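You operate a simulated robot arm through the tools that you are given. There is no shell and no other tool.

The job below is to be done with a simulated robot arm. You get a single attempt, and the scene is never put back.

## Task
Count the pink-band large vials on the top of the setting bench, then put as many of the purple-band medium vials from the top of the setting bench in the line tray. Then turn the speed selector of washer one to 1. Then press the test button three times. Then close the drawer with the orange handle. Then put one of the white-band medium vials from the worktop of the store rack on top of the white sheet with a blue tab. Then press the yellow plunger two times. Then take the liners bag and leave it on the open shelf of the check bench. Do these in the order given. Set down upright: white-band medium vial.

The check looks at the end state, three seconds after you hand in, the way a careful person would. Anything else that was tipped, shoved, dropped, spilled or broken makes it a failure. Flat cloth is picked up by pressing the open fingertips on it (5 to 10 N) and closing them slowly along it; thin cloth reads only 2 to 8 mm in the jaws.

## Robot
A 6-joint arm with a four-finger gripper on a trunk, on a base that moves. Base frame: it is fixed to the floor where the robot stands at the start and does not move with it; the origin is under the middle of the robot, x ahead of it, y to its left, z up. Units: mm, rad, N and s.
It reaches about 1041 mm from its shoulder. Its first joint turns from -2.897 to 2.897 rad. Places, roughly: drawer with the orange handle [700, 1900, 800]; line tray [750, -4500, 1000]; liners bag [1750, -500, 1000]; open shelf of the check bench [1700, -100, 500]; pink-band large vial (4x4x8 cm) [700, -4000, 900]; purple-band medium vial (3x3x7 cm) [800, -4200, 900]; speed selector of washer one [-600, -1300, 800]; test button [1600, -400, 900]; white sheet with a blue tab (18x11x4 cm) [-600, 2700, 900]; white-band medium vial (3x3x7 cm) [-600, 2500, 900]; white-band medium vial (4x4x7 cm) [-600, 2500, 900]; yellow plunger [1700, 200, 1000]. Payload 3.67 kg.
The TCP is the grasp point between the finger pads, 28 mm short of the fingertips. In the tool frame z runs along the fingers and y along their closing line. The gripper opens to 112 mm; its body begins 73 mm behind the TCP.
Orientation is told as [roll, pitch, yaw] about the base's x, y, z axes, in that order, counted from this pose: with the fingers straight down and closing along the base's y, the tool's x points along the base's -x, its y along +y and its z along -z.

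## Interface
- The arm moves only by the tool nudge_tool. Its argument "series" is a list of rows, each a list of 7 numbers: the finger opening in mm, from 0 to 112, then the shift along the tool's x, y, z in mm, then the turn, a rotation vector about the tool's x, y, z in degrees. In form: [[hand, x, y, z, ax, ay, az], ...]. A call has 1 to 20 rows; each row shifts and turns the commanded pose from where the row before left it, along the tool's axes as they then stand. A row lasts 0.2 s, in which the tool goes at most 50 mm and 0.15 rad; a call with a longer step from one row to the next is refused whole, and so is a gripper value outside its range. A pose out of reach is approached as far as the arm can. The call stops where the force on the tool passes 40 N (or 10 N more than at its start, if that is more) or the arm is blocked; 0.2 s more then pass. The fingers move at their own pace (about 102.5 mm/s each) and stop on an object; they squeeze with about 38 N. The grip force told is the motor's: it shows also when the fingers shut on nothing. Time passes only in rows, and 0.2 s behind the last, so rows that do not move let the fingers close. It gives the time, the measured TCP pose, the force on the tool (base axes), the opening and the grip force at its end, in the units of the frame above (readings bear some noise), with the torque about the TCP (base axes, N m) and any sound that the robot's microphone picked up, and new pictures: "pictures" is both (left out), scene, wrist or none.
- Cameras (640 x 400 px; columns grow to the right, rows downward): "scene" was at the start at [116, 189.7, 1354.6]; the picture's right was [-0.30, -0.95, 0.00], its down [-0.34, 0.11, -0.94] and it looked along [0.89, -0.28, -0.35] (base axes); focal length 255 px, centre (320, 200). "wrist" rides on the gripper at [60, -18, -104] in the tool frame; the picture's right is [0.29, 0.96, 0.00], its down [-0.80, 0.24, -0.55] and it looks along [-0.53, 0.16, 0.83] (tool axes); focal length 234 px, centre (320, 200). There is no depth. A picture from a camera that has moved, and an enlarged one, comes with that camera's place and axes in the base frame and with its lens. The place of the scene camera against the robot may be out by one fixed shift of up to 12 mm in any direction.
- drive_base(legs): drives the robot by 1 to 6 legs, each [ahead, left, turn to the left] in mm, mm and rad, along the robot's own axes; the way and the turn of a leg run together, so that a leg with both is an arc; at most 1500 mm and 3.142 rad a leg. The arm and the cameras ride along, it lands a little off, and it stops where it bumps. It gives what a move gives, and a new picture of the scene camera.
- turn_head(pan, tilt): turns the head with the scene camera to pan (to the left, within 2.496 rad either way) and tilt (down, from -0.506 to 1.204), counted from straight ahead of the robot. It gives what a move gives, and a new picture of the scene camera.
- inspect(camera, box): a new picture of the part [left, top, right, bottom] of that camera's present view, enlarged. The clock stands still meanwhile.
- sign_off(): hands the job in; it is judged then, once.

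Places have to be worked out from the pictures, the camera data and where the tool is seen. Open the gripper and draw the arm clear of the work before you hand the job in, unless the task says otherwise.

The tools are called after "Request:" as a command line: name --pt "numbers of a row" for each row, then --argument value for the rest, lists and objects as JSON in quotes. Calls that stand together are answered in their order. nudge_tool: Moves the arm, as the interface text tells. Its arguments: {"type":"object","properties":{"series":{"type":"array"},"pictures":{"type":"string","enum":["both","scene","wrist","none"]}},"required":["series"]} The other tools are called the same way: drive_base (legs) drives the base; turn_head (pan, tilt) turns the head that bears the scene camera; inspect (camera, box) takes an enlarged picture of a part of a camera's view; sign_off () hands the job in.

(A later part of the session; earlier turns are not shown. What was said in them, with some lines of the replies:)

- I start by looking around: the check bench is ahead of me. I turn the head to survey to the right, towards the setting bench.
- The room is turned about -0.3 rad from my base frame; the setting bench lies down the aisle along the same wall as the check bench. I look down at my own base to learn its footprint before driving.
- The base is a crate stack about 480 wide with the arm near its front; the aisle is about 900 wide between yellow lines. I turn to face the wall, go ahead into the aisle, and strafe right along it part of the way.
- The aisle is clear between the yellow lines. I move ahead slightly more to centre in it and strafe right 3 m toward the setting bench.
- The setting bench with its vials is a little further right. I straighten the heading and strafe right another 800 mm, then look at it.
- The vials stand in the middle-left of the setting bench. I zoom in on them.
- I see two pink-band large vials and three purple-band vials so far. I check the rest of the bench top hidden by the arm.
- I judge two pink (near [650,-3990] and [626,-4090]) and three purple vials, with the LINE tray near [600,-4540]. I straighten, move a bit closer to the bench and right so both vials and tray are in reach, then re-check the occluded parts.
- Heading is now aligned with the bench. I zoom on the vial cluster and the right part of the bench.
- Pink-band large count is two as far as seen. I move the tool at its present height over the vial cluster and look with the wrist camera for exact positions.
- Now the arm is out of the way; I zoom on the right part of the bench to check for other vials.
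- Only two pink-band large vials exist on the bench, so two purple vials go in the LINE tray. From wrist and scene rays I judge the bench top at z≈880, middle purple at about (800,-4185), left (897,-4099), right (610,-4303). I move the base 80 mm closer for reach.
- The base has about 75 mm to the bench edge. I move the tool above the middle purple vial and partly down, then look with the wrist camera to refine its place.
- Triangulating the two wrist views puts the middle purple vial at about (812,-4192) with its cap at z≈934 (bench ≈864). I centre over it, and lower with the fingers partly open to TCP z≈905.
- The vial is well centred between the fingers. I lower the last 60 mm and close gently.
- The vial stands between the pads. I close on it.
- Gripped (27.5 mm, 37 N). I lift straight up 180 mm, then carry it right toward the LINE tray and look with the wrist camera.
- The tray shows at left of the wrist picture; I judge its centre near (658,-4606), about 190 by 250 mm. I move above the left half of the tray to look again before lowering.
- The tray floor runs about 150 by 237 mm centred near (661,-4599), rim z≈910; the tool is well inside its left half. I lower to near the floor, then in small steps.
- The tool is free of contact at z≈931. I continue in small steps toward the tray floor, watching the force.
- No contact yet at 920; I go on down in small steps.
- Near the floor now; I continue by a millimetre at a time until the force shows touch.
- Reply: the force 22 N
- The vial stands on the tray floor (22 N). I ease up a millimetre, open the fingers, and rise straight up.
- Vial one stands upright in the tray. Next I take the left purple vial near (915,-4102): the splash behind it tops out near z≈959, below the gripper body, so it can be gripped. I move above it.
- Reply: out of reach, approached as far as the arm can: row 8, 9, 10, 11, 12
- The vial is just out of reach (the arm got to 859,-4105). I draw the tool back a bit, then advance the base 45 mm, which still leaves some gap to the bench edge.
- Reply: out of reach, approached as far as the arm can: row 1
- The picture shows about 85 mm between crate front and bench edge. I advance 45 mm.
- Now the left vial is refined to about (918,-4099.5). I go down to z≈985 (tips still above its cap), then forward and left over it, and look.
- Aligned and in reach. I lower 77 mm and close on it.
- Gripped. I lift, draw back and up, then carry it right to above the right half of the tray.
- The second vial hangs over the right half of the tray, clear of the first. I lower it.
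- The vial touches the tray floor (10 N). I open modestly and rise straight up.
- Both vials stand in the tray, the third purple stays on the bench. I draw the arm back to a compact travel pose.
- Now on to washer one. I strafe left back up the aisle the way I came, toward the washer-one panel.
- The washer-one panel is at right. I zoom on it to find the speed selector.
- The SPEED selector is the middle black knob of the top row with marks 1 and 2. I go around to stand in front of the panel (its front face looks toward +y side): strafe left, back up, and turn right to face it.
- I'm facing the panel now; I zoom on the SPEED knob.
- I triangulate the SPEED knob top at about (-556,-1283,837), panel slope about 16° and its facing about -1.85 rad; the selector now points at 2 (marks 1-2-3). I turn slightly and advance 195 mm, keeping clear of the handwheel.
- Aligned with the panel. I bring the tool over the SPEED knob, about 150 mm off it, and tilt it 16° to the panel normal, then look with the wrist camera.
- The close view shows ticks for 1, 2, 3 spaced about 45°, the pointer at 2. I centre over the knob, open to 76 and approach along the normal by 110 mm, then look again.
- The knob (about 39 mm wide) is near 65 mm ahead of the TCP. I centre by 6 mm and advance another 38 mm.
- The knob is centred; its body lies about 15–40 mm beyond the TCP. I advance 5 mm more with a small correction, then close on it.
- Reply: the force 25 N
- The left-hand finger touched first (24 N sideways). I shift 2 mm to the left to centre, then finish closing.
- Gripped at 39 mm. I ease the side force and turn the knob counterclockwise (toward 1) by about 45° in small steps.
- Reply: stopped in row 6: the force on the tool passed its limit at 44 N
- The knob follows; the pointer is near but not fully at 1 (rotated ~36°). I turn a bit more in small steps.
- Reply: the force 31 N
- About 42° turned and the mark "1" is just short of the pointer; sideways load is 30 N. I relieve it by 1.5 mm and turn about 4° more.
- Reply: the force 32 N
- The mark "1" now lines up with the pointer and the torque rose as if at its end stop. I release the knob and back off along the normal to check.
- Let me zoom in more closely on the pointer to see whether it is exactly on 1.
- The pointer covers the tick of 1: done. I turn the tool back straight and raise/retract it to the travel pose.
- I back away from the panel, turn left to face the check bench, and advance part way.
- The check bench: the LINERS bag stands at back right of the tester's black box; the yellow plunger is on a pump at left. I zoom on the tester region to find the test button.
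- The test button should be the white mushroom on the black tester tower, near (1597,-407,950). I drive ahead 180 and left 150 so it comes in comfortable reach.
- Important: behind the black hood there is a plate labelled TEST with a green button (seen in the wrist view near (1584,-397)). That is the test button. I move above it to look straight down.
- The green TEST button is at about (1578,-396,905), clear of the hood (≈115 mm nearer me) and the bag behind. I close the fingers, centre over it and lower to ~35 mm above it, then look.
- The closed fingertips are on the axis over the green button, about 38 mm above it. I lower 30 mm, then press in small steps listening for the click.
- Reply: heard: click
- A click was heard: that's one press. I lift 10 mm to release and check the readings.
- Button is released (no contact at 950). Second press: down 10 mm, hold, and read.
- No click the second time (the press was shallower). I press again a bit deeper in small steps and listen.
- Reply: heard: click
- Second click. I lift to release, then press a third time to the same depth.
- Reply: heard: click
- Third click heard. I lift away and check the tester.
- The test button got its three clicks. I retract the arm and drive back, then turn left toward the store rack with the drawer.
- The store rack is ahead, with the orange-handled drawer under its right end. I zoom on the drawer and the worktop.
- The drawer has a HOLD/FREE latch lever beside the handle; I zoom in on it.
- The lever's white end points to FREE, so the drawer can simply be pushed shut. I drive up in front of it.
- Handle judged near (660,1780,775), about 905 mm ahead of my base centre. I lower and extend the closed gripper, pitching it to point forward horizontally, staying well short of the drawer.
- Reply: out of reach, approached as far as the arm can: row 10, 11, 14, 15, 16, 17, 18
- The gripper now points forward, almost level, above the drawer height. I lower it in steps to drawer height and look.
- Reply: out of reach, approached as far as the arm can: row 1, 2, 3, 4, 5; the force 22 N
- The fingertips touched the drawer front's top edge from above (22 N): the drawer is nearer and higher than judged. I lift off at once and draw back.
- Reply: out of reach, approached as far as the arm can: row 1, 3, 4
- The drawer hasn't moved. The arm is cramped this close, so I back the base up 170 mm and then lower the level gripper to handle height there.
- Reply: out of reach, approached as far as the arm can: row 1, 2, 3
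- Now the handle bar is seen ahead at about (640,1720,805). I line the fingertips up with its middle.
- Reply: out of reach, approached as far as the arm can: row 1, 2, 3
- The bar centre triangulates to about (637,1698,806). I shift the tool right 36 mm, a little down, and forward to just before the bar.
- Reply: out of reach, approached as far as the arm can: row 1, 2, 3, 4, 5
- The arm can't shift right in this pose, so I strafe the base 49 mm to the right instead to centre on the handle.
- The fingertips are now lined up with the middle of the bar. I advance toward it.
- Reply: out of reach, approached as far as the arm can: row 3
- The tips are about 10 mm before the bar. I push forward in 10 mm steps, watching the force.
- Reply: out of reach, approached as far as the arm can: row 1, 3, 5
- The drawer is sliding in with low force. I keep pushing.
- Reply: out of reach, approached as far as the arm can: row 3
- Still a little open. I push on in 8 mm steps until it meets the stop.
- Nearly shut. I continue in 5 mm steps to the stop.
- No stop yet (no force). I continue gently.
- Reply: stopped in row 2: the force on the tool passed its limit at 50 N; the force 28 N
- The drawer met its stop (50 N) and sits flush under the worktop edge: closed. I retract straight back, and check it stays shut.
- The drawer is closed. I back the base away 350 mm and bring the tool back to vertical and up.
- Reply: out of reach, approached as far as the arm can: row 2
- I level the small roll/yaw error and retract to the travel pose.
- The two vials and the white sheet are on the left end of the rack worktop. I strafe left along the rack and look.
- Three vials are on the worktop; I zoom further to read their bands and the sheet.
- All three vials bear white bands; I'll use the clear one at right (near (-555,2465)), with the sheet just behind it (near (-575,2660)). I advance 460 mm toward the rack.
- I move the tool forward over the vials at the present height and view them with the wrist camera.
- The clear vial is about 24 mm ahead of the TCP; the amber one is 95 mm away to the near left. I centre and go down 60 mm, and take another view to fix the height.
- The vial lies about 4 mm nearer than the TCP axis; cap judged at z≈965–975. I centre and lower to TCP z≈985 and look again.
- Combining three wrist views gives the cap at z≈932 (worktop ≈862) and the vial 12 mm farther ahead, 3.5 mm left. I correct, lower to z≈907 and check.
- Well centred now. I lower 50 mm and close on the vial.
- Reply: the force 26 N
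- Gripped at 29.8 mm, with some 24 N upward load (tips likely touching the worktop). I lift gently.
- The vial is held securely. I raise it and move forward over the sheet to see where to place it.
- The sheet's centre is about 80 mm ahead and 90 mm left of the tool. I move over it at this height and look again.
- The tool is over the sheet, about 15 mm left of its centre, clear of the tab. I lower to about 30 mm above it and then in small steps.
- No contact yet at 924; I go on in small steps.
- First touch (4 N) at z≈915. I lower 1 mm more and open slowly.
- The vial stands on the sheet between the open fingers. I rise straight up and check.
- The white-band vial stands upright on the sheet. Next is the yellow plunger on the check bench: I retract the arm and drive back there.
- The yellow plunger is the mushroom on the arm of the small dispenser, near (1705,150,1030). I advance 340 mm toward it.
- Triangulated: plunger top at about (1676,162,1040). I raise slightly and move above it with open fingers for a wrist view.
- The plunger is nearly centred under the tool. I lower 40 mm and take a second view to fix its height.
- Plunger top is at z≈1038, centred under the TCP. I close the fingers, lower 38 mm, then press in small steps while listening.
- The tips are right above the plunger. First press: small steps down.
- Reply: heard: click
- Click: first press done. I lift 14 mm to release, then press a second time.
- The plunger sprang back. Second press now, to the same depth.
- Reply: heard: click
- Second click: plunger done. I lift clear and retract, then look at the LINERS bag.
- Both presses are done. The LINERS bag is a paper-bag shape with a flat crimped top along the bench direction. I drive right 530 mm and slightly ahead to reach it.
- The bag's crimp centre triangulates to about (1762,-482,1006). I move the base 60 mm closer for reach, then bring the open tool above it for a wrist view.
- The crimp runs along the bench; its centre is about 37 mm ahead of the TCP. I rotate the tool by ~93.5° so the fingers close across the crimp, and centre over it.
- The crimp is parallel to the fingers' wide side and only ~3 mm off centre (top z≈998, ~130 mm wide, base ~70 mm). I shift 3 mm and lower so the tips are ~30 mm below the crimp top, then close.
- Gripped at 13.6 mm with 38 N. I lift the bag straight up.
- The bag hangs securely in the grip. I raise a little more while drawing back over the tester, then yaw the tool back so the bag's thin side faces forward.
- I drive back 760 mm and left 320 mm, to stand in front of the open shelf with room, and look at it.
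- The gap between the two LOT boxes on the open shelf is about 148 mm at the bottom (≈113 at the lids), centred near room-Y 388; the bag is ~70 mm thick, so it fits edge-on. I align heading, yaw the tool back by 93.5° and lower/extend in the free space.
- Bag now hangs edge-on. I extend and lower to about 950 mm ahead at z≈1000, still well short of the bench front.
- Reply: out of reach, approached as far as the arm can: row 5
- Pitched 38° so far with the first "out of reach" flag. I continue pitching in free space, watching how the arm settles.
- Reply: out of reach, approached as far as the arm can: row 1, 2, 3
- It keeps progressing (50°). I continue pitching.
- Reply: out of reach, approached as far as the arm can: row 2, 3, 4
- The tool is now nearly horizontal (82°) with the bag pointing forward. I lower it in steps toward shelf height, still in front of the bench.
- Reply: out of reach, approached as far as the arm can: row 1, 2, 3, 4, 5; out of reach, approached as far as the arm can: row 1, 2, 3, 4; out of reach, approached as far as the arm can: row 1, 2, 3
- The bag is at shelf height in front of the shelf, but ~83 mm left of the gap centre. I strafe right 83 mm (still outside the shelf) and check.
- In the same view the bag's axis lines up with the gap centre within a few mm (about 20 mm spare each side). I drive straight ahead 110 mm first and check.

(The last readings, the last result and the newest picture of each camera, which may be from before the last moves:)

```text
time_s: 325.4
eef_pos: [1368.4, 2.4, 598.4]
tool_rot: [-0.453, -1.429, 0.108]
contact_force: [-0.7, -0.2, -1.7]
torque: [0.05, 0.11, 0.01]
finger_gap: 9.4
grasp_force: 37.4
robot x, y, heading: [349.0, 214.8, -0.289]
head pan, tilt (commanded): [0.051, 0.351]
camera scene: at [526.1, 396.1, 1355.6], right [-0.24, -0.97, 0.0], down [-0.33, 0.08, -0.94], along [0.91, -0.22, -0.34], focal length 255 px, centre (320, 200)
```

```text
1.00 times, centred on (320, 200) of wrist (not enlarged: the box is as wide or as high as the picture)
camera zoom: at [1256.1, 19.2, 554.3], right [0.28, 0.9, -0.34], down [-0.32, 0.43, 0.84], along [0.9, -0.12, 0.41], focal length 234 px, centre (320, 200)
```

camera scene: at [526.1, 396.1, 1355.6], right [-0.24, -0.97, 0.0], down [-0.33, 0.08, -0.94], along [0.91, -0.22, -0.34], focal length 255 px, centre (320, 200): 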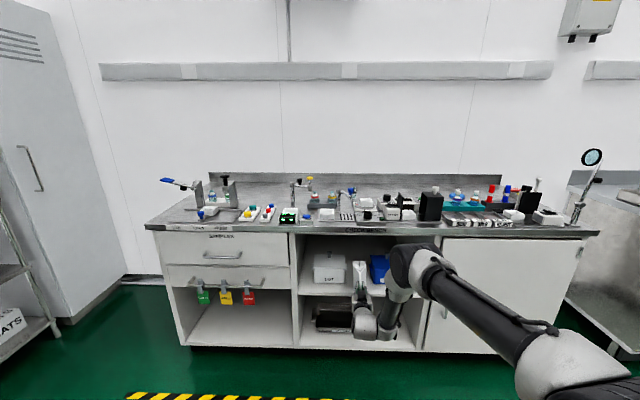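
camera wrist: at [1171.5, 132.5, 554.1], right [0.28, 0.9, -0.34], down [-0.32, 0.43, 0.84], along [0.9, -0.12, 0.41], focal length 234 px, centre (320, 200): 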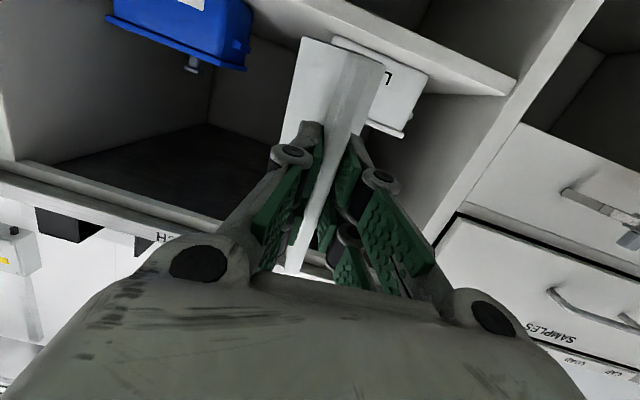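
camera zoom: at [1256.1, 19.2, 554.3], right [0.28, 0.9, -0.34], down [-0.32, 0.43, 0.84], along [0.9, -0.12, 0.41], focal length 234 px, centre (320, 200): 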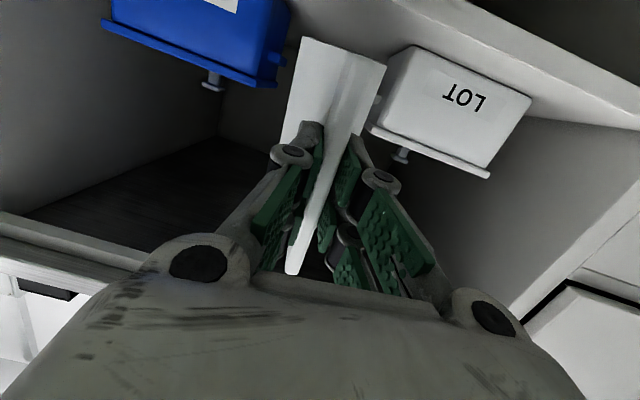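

Still centred (bag 389 vs gap centre 390 in the same view). I advance another 60 mm, with the bag's end entering the gap, and check again.

Request:
drive_base --legs '[[60, 0, 0]]'

Request:
inspect --camera "scene" --box '[310, 200, 450, 320]'

Request:
inspect --camera "wrist" --box '[160, 0, 480, 200]'

```text
time_s: 326.3
eef_pos: [1423.8, -15.7, 597.1]
tool_rot: [-0.454, -1.428, 0.109]
contact_force: [-0.2, -0.6, -1.5]
torque: [0.07, 0.09, -0.02]
finger_gap: 9.6
grasp_force: 38.0
robot x, y, heading: [403.7, 198.3, -0.292]
head pan, tilt (commanded): [0.051, 0.351]
camera scene: at [582.8, 379.0, 1355.6], right [-0.24, -0.97, 0.0], down [-0.33, 0.08, -0.94], along [0.91, -0.22, -0.34], focal length 255 px, centre (320, 200)
```

scene: 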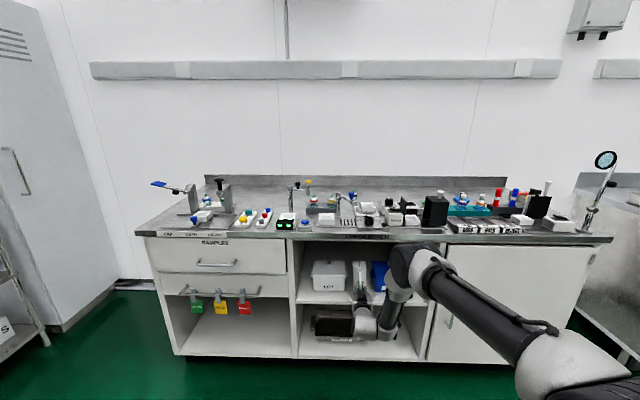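

```text
3.33 times, centred on (380, 260) of scene
camera zoom: at [582.8, 379.0, 1355.6], right [-0.24, -0.97, 0.0], down [-0.33, 0.08, -0.94], along [0.91, -0.22, -0.34], focal length 849 px, centre (120, 0)
```

zoom: 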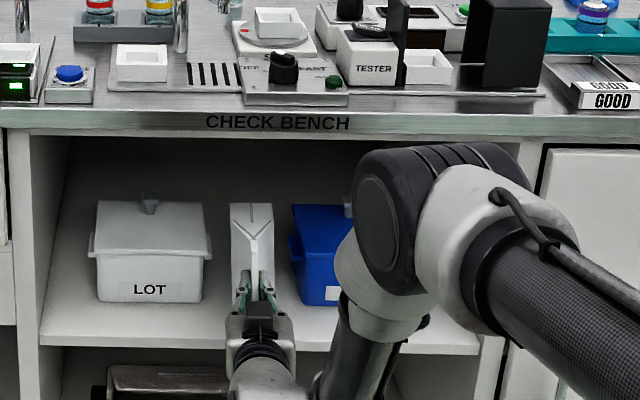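

```text
2.00 times, centred on (320, 100) of wrist
camera zoom: at [1312.3, 1.4, 554.2], right [0.28, 0.9, -0.34], down [-0.32, 0.43, 0.84], along [0.9, -0.12, 0.41], focal length 468 px, centre (320, 400)
```

zoom: 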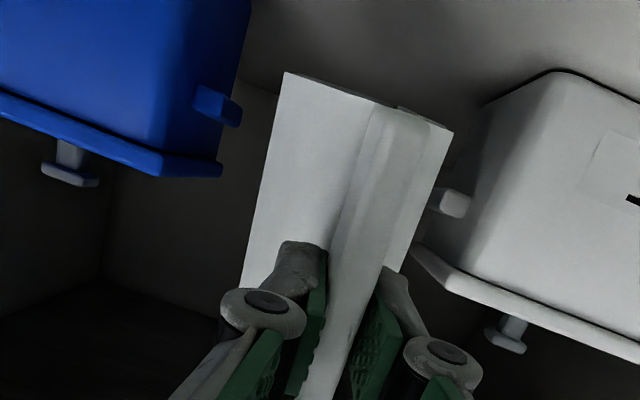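

The bag's end is between the boxes with ~20 mm to each handle. I advance 62 mm more so the whole bag is over the shelf.

Request:
drive_base --legs '[[62, 0, 0]]'

Request:
inspect --camera "scene" --box '[310, 200, 450, 320]'

Request:
inspect --camera "wrist" --box '[160, 0, 480, 200]'

```text
time_s: 327.3
eef_pos: [1485.6, -33.3, 598.1]
tool_rot: [-0.454, -1.429, 0.11]
contact_force: [-0.4, -0.2, -1.9]
torque: [0.05, 0.12, 0.02]
finger_gap: 9.7
grasp_force: 38.1
robot x, y, heading: [468.4, 184.7, -0.294]
head pan, tilt (commanded): [0.051, 0.351]
camera scene: at [644.4, 360.7, 1355.6], right [-0.24, -0.97, 0.0], down [-0.33, 0.08, -0.94], along [0.91, -0.22, -0.34], focal length 255 px, centre (320, 200)
```

scene: 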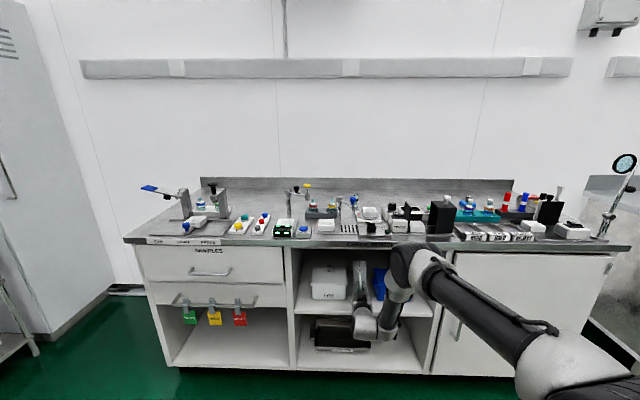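

```text
3.33 times, centred on (380, 260) of scene
camera zoom: at [644.4, 360.7, 1355.6], right [-0.24, -0.97, 0.0], down [-0.33, 0.08, -0.94], along [0.91, -0.22, -0.34], focal length 849 px, centre (120, 0)
```

zoom: 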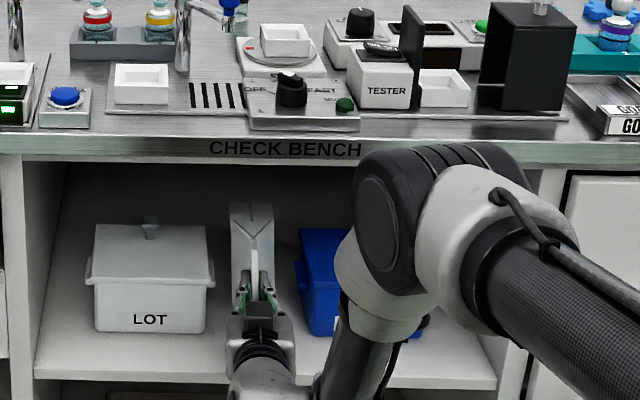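

```text
2.00 times, centred on (320, 100) of wrist
camera zoom: at [1374.3, -16.0, 554.2], right [0.28, 0.9, -0.34], down [-0.32, 0.43, 0.84], along [0.9, -0.12, 0.41], focal length 468 px, centre (320, 400)
```

zoom: 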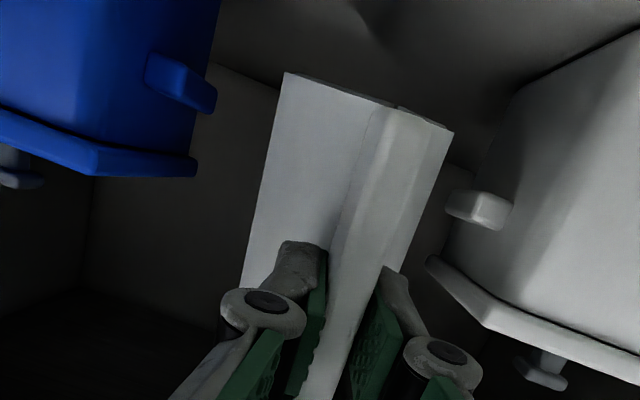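

The whole bag is over the shelf now. I level the tool a bit more (bag end is ~17 mm low) and then lower gently.

Request:
nudge_tool --pt "0 0 0 0 0 -3 0" --pt "0 0 0 0 0 -3 0" --pt "0 0 0 0 0 0 0" --pictures "wrist"

```text
time_s: 328.1
eef_pos: [1486.4, -30.4, 598.4]
tool_rot: [-1.206, -1.505, 0.858]
contact_force: [-0.5, -0.5, -1.2]
torque: [0.03, 0.06, 0.02]
finger_gap: 9.5
grasp_force: 38.4
robot x, y, heading: [468.6, 180.4, -0.292]
head pan, tilt (commanded): [0.051, 0.351]
camera wrist: at [1379.0, -15.7, 543.4], right [0.31, 0.88, -0.35], down [-0.4, 0.45, 0.79], along [0.86, -0.11, 0.5], focal length 234 px, centre (320, 200)
```

wrist: 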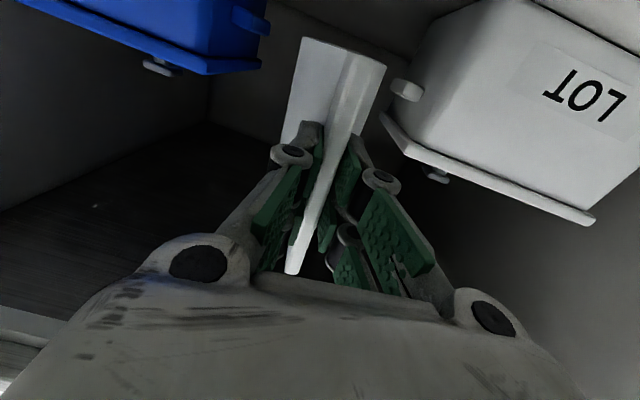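

Level now. I lower toward the shelf in small steps, watching the force.

Request:
nudge_tool --pt "0 8 0 0 0 0 0" --pt "0 8 0 0 0 0 0" --pt "0 0 0 0 0 0 0" --pictures "none"

Request:
nudge_tool --pt "0 4 0 0 0 0 0" --pt "0 4 0 0 0 0 0" --pt "0 0 0 0 0 0 0" --pictures "wrist"

```text
time_s: 328.9
eef_pos: [1486.0, -31.5, 582.2]
tool_rot: [-1.202, -1.505, 0.853]
contact_force: [-0.5, 0.3, -1.5]
torque: [0.03, 0.13, -0.04]
finger_gap: 9.4
grasp_force: 37.9
robot x, y, heading: [467.4, 178.2, -0.287]
head pan, tilt (commanded): [0.051, 0.351]
```

```text
time_s: 329.7
eef_pos: [1484.4, -32.9, 573.9]
tool_rot: [-1.208, -1.503, 0.855]
contact_force: [0.5, -0.3, -1.1]
torque: [0.05, 0.13, 0.03]
finger_gap: 9.7
grasp_force: 38.4
robot x, y, heading: [464.6, 177.5, -0.293]
head pan, tilt (commanded): [0.051, 0.351]
camera wrist: at [1378.2, -17.5, 519.1], right [0.32, 0.88, -0.35], down [-0.4, 0.46, 0.79], along [0.86, -0.11, 0.5], focal length 234 px, centre (320, 200)
```

wrist: 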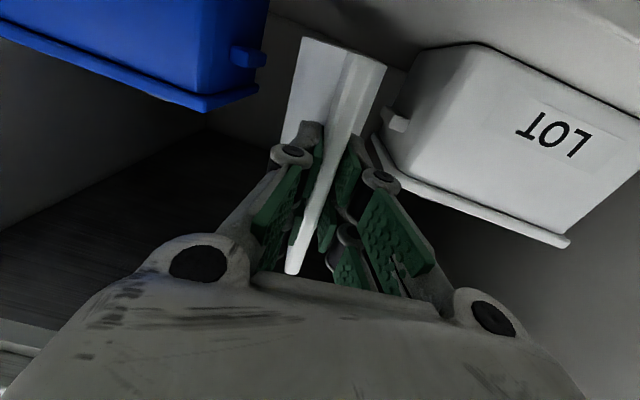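

No contact yet at z≈574. I go on in 3 mm steps.

Request:
nudge_tool --pt "0 3 0 0 0 0 0" --pt "0 3 0 0 0 0 0" --pt "0 0 0 0 0 0 0" --pictures "none"

Request:
nudge_tool --pt "0 2 0 0 0 0 0" --pt "0 2 0 0 0 0 0" --pt "0 0 0 0 0 0 0" --pictures "none"

Request:
nudge_tool --pt "0 2 0 0 0 0 0" --pt "0 2 0 0 0 0 0" --pt "0 0 0 0 0 0 0" --pictures "scene"

Request:
inspect --camera "scene" --box '[310, 220, 430, 330]'

```text
time_s: 330.5
eef_pos: [1485.4, -32.9, 567.6]
tool_rot: [-1.208, -1.504, 0.855]
contact_force: [-0.7, -0.6, -2.4]
torque: [0.08, 0.07, 0.01]
finger_gap: 9.9
grasp_force: 38.2
robot x, y, heading: [468.2, 181.4, -0.288]
head pan, tilt (commanded): [0.051, 0.351]
```

```text
time_s: 331.3
eef_pos: [1486.3, -32.5, 563.6]
tool_rot: [-1.213, -1.505, 0.86]
contact_force: [0.0, -0.9, -1.2]
torque: [0.07, 0.11, -0.02]
finger_gap: 9.5
grasp_force: 37.5
robot x, y, heading: [464.1, 182.1, -0.291]
head pan, tilt (commanded): [0.051, 0.351]
```

```text
time_s: 332.1
eef_pos: [1485.1, -33.3, 558.6]
tool_rot: [-1.204, -1.504, 0.854]
contact_force: [0.5, 0.5, -1.3]
torque: [0.0, 0.1, 0.01]
finger_gap: 9.6
grasp_force: 38.1
robot x, y, heading: [467.4, 179.1, -0.288]
head pan, tilt (commanded): [0.051, 0.351]
camera scene: at [644.4, 360.7, 1355.6], right [-0.24, -0.97, 0.0], down [-0.33, 0.08, -0.94], along [0.91, -0.22, -0.34], focal length 255 px, centre (320, 200)
```

scene: 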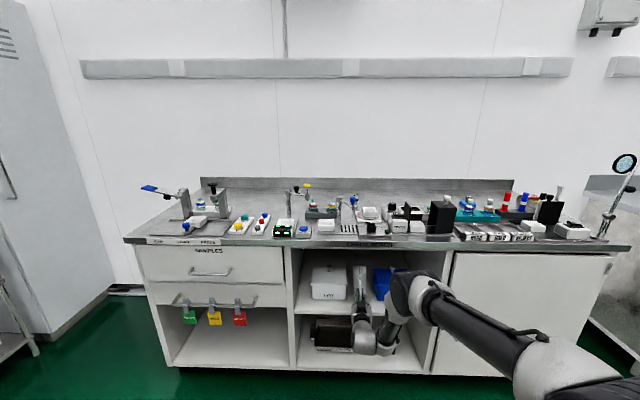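

```text
3.64 times, centred on (370, 275) of scene
camera zoom: at [644.4, 360.7, 1355.6], right [-0.24, -0.97, 0.0], down [-0.33, 0.08, -0.94], along [0.91, -0.22, -0.34], focal length 926 px, centre (138, -73)
```

zoom: 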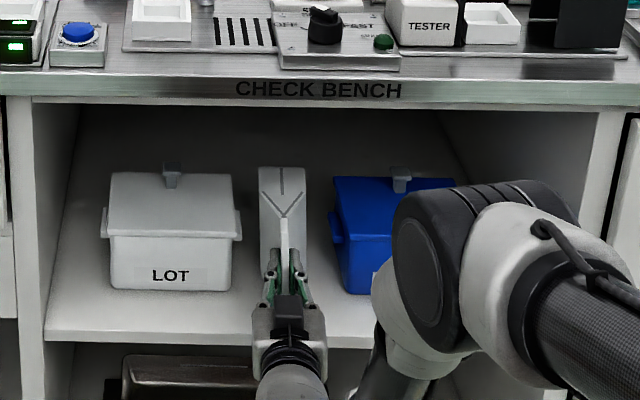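

Margins to both boxes are fine. I continue lowering.

Request:
nudge_tool --pt "0 2 0 0 0 0 0" --pt "0 2 0 0 0 0 0" --pt "0 0 0 0 0 0 0" --pictures "none"

Request:
nudge_tool --pt "0 2 0 0 0 0 0" --pt "0 2 0 0 0 0 0" --pt "0 0 0 0 0 0 0" --pictures "none"

Request:
nudge_tool --pt "0 2 0 0 0 0 0" --pt "0 2 0 0 0 0 0" --pt "0 0 0 0 0 0 0" --pictures "wrist"

```text
time_s: 332.9
eef_pos: [1483.6, -34.6, 554.9]
tool_rot: [-1.207, -1.506, 0.857]
contact_force: [0.7, -0.8, -1.9]
torque: [0.04, 0.12, 0.03]
finger_gap: 9.6
grasp_force: 37.3
robot x, y, heading: [460.6, 180.3, -0.285]
head pan, tilt (commanded): [0.051, 0.351]
```

```text
time_s: 333.7
eef_pos: [1485.4, -32.6, 551.8]
tool_rot: [-1.205, -1.504, 0.855]
contact_force: [-0.4, -0.8, -0.8]
torque: [0.02, 0.1, -0.01]
finger_gap: 9.5
grasp_force: 37.6
robot x, y, heading: [469.2, 175.4, -0.286]
head pan, tilt (commanded): [0.051, 0.351]
```

```text
time_s: 334.5
eef_pos: [1484.3, -34.3, 547.2]
tool_rot: [-1.204, -1.506, 0.852]
contact_force: [-0.6, -0.4, -1.6]
torque: [0.02, 0.04, 0.01]
finger_gap: 9.6
grasp_force: 37.7
robot x, y, heading: [460.9, 180.9, -0.29]
head pan, tilt (commanded): [0.051, 0.351]
camera wrist: at [1377.7, -18.7, 492.7], right [0.32, 0.88, -0.35], down [-0.4, 0.46, 0.79], along [0.86, -0.11, 0.5], focal length 234 px, centre (320, 200)
```

wrist: 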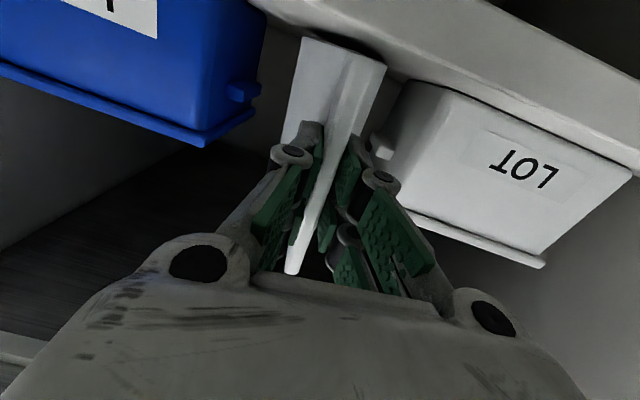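

A contact shadow appears under the bag; nearly there. A few more millimetres.

Request:
nudge_tool --pt "0 2 0 0 0 0 0" --pt "0 1.5 0 0 0 0 0" --pt "0 0 0 0 0 0 0" --pictures "none"

Request:
nudge_tool --pt "0 1.5 0 0 0 0 0" --pt "0 1.5 0 0 0 0 0" --pt "0 0 0 0 0 0 0" --pictures "none"

Request:
nudge_tool --pt "0 1.5 0 0 0 0 0" --pt "0 1.5 0 0 0 0 0" --pt "0 0 0 0 0 0 0" --pictures "wrist"

```text
time_s: 335.3
eef_pos: [1484.4, -34.6, 544.7]
tool_rot: [-1.243, -1.505, 0.892]
contact_force: [2.2, 0.9, 5.9]
torque: [-0.12, -1.01, 0.11]
finger_gap: 9.7
grasp_force: 38.4
robot x, y, heading: [466.8, 179.6, -0.29]
head pan, tilt (commanded): [0.051, 0.351]
```

```text
time_s: 336.1
eef_pos: [1483.7, -33.9, 542.3]
tool_rot: [-1.252, -1.507, 0.9]
contact_force: [-3.2, 1.1, 16.7]
torque: [-0.14, -1.56, 0.01]
finger_gap: 9.6
grasp_force: 38.6
robot x, y, heading: [467.0, 181.6, -0.293]
head pan, tilt (commanded): [0.051, 0.351]
```

```text
time_s: 336.9
eef_pos: [1484.7, -35.0, 540.8]
tool_rot: [-1.26, -1.508, 0.906]
contact_force: [-3.5, 0.4, 25.8]
torque: [0.02, -1.2, 0.01]
finger_gap: 9.8
grasp_force: 38.0
robot x, y, heading: [463.2, 177.4, -0.288]
head pan, tilt (commanded): [0.051, 0.351]
camera wrist: at [1377.7, -19.6, 485.1], right [0.32, 0.88, -0.35], down [-0.41, 0.46, 0.79], along [0.86, -0.11, 0.5], focal length 234 px, centre (320, 200)
```

wrist: 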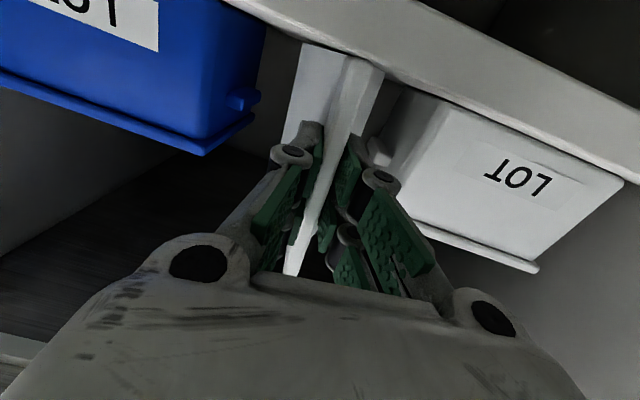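

The bag rests on the shelf (26 N). I relieve a little and open the fingers gradually.

Request:
nudge_tool --pt "0 -1.5 0 0 0 0 0" --pt "6 0 0 0 0 0 0" --pt "12 0 0 0 0 0 0" --pt "18 0 0 0 0 0 0" --pt "26 0 0 0 0 0 0" --pt "36 0 0 0 0 0 0" --pt "40 0 0 0 0 0 0" --pt "40 0 0 0 0 0 0" --pictures "both"

Request:
inspect --camera "scene" --box '[310, 220, 430, 330]'

```text
time_s: 338.7
eef_pos: [1483.9, -34.7, 539.5]
tool_rot: [-1.208, -1.505, 0.858]
contact_force: [-0.2, 0.0, 0.0]
torque: [0.02, -0.02, 0.02]
finger_gap: 40.1
grasp_force: 0.1
robot x, y, heading: [464.9, 179.3, -0.291]
head pan, tilt (commanded): [0.051, 0.351]
camera scene: at [644.3, 360.7, 1355.6], right [-0.24, -0.97, 0.0], down [-0.33, 0.08, -0.94], along [0.91, -0.22, -0.34], focal length 255 px, centre (320, 200)
camera wrist: at [1377.2, -19.7, 484.0], right [0.32, 0.88, -0.35], down [-0.4, 0.46, 0.79], along [0.86, -0.11, 0.5], focal length 234 px, centre (320, 200)
```

scene: 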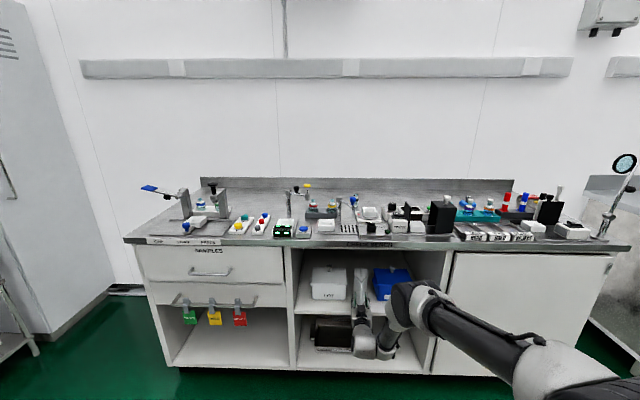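
wrist: 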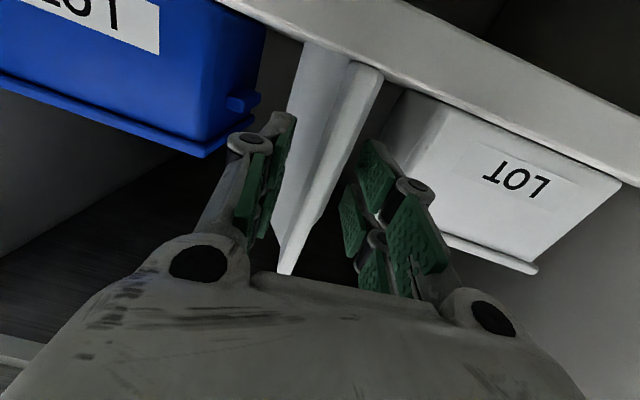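

```text
3.64 times, centred on (370, 275) of scene
camera zoom: at [644.3, 360.7, 1355.6], right [-0.24, -0.97, 0.0], down [-0.33, 0.08, -0.94], along [0.91, -0.22, -0.34], focal length 926 px, centre (138, -73)
```

zoom: 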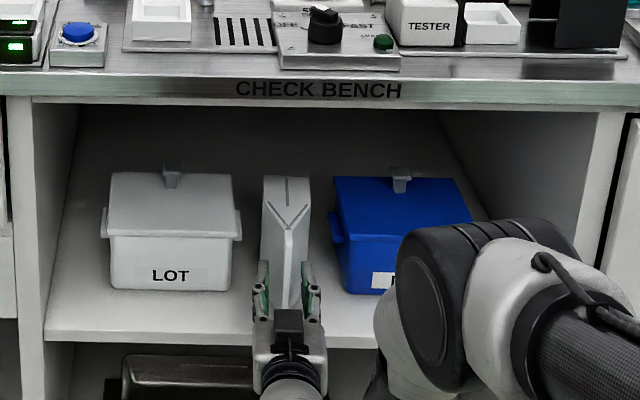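

The bag stands on the shelf between the boxes, released. I retract straight back.

Request:
nudge_tool --pt "44 0 0 -15 0 0 0" --pt "44 0 0 -25 0 0 0" --pt "44 0 0 -30 0 0 0" --pt "44 0 0 0 0 0 0" --pictures "both"

Request:
inspect --camera "scene" --box '[310, 220, 430, 330]'

```text
time_s: 339.7
eef_pos: [1435.2, -8.9, 534.9]
tool_rot: [-1.317, -1.484, 0.97]
contact_force: [-0.5, -0.3, -0.5]
torque: [0.03, 0.01, 0.01]
finger_gap: 44.1
grasp_force: 0.1
out of reach, approached as far as the arm can: row 2, 3
robot x, y, heading: [463.1, 178.0, -0.291]
head pan, tilt (commanded): [0.051, 0.351]
camera scene: at [644.3, 360.7, 1355.6], right [-0.24, -0.97, 0.0], down [-0.33, 0.08, -0.94], along [0.91, -0.22, -0.34], focal length 255 px, centre (320, 200)
camera wrist: at [1328.2, 5.0, 479.9], right [0.31, 0.88, -0.37], down [-0.4, 0.47, 0.79], along [0.86, -0.1, 0.5], focal length 234 px, centre (320, 200)
```

scene: 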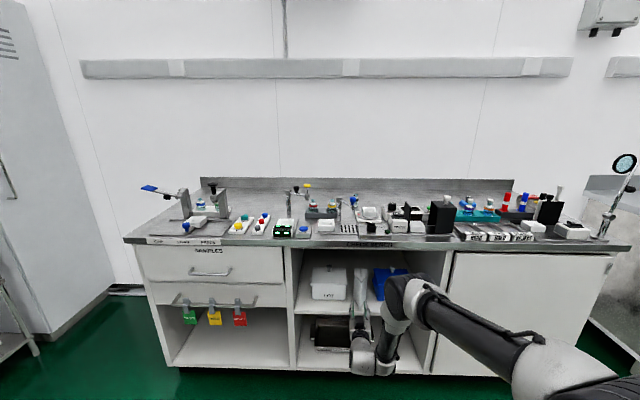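
wrist: 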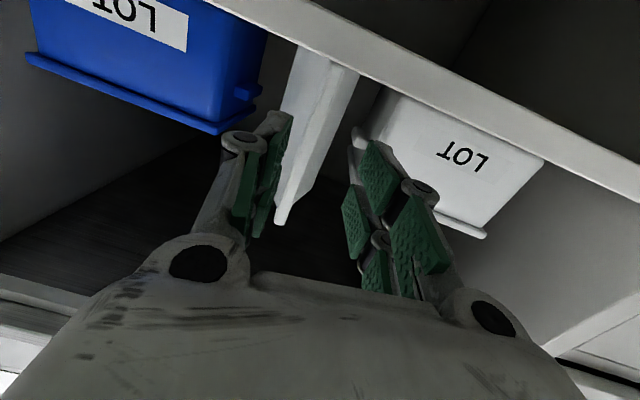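

```text
3.64 times, centred on (370, 275) of scene
camera zoom: at [644.3, 360.7, 1355.6], right [-0.24, -0.97, 0.0], down [-0.33, 0.08, -0.94], along [0.91, -0.22, -0.34], focal length 926 px, centre (138, -73)
```

zoom: 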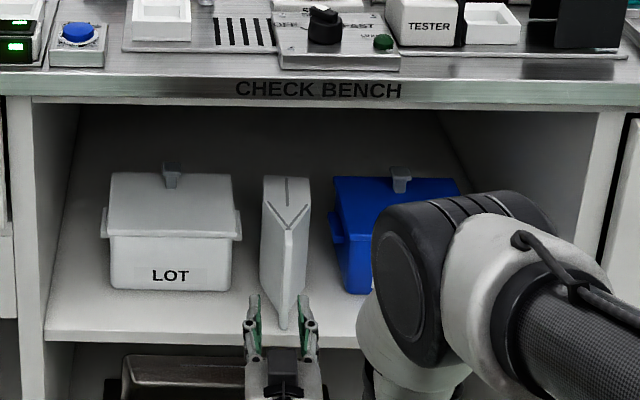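

The bag stays put and the fingertips are clear of it. I drive the base straight back 400 mm and check the shelf.

Request:
drive_base --legs '[[-400, 0, 0]]'

Request:
inspect --camera "scene" --box '[280, 180, 480, 330]'

```text
time_s: 342.2
eef_pos: [1051.8, 105.6, 534.6]
tool_rot: [-1.318, -1.483, 0.971]
contact_force: [-0.1, 0.5, 0.2]
torque: [-0.01, 0.0, 0.02]
finger_gap: 44.1
grasp_force: 0.0
robot x, y, heading: [82.6, 297.3, -0.289]
head pan, tilt (commanded): [0.051, 0.351]
camera scene: at [260.7, 475.3, 1355.6], right [-0.24, -0.97, 0.0], down [-0.33, 0.08, -0.94], along [0.91, -0.22, -0.34], focal length 255 px, centre (320, 200)
```

scene: 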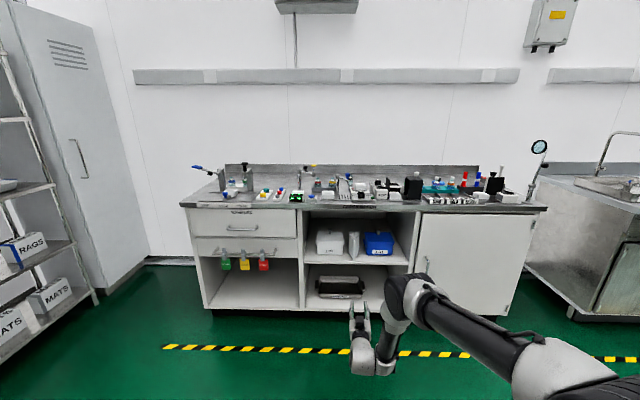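

```text
2.67 times, centred on (380, 255) of scene
camera zoom: at [260.7, 475.3, 1355.6], right [-0.24, -0.97, 0.0], down [-0.33, 0.08, -0.94], along [0.91, -0.22, -0.34], focal length 679 px, centre (160, 53)
```

zoom: 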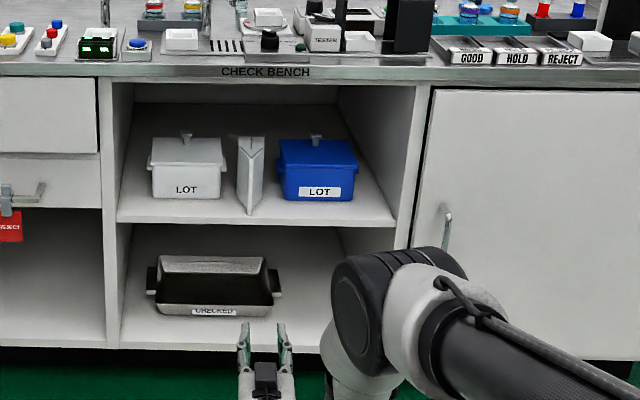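

The bag stands on the open shelf. I open the gripper and check the speed selector and the drawer from here.

Request:
nudge_tool --pt "100 0 0 0 0 0 0" --pt "100 0 0 0 0 0 0" --pictures "none"

Request:
turn_head --pan -1.65 --tilt 0.3

Request:
inspect --camera "scene" --box '[270, 170, 390, 250]'

Request:
turn_head --pan 1.5 --tilt 0.3

Request:
inspect --camera "scene" --box '[200, 130, 440, 280]'

```text
time_s: 342.8
eef_pos: [1051.7, 104.7, 534.8]
tool_rot: [-1.317, -1.485, 0.972]
contact_force: [0.5, -0.2, 0.1]
torque: [0.0, -0.04, 0.0]
finger_gap: 99.8
grasp_force: 0.0
robot x, y, heading: [86.8, 296.0, -0.293]
head pan, tilt (commanded): [0.051, 0.351]
```

```text
time_s: 344.5
eef_pos: [1052.0, 104.3, 534.3]
tool_rot: [-1.317, -1.483, 0.97]
contact_force: [0.7, 0.4, -0.3]
torque: [0.0, -0.03, 0.0]
finger_gap: 100.0
grasp_force: 0.2
robot x, y, heading: [83.0, 292.0, -0.289]
head pan, tilt (commanded): [-1.649, 0.3]
camera scene: at [136.6, 410.4, 1360.4], right [-0.93, 0.36, 0.0], down [0.11, 0.28, -0.96], along [-0.34, -0.89, -0.3], focal length 255 px, centre (320, 200)
```

scene: 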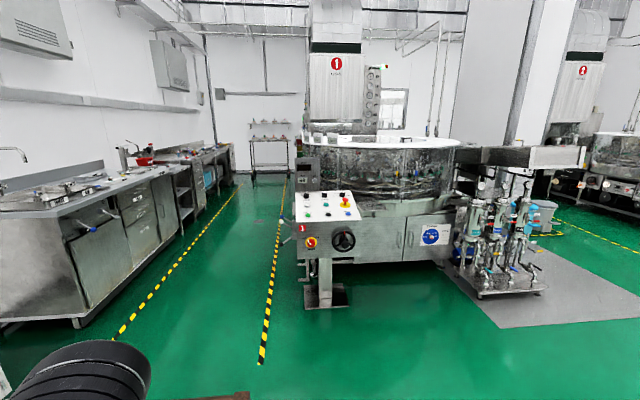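

```text
5.00 times, centred on (330, 210) of scene
camera zoom: at [136.6, 410.4, 1360.4], right [-0.93, 0.36, 0.0], down [0.11, 0.28, -0.96], along [-0.34, -0.89, -0.3], focal length 1273 px, centre (270, 150)
```

zoom: 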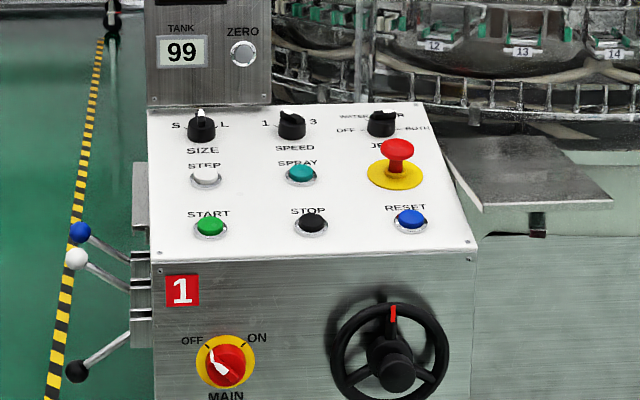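

```text
time_s: 347.2
eef_pos: [1050.5, 105.1, 534.5]
tool_rot: [-1.318, -1.483, 0.969]
contact_force: [0.0, -0.3, 0.5]
torque: [-0.08, -0.02, 0.0]
finger_gap: 100.2
grasp_force: 0.1
robot x, y, heading: [85.8, 294.9, -0.293]
head pan, tilt (commanded): [1.499, 0.3]
camera scene: at [203.4, 584.8, 1360.4], right [0.93, -0.35, 0.0], down [-0.11, -0.28, -0.96], along [0.34, 0.89, -0.3], focal length 255 px, centre (320, 200)
```

scene: 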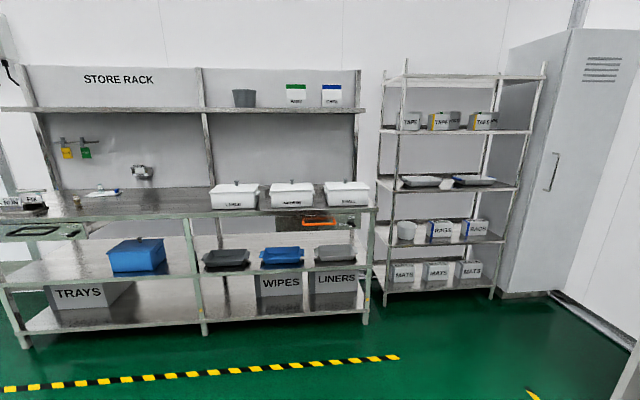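

```text
2.67 times, centred on (320, 205) of scene
camera zoom: at [203.4, 584.8, 1360.4], right [0.93, -0.35, 0.0], down [-0.11, -0.28, -0.96], along [0.34, 0.89, -0.3], focal length 679 px, centre (320, 187)
```

zoom: 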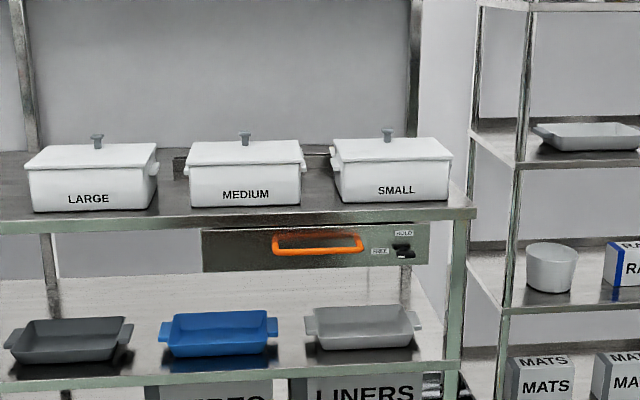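

The selector points to 1, the drawer is shut, the vial stands on the sheet and the bag is on the shelf. The gripper is open and the arm is clear, so I hand the job in.

Request:
sign_off

```text
The job is handed in.
```

I finished all eight steps in the order given and handed the job in. I checked each step with the cameras, force readings or sound as I went.

1. **Vials:** I counted two pink-band large vials on the setting bench. I stood two purple-band medium vials upright in the line tray and left the third on the bench.
2. **Speed selector:** I turned it from 2 to 1, and a later look showed the pointer still on 1.
3. **Test button:** I pressed it three times, and each press gave a click. One extra attempt touched the button but gave no click, so I did not count it.
4. **Drawer with the orange handle:** I pushed it in until it met its stop. It was still shut when I looked again at the end. While lining up, the fingertips pressed on the top edge of the drawer front with about 22 N, but the drawer did not move.
5. **White-band medium vial:** One of the clear ones stands upright on the white sheet with the blue tab.
6. **Yellow plunger:** I pressed it twice, with a click each time.
7. **Liners bag:** It is on the open shelf of the check bench, between the two LOT boxes, lying on its narrow side. It could not go in upright because there was no room for the gripper above it.

At the end the gripper was open and the arm was clear of the bench.
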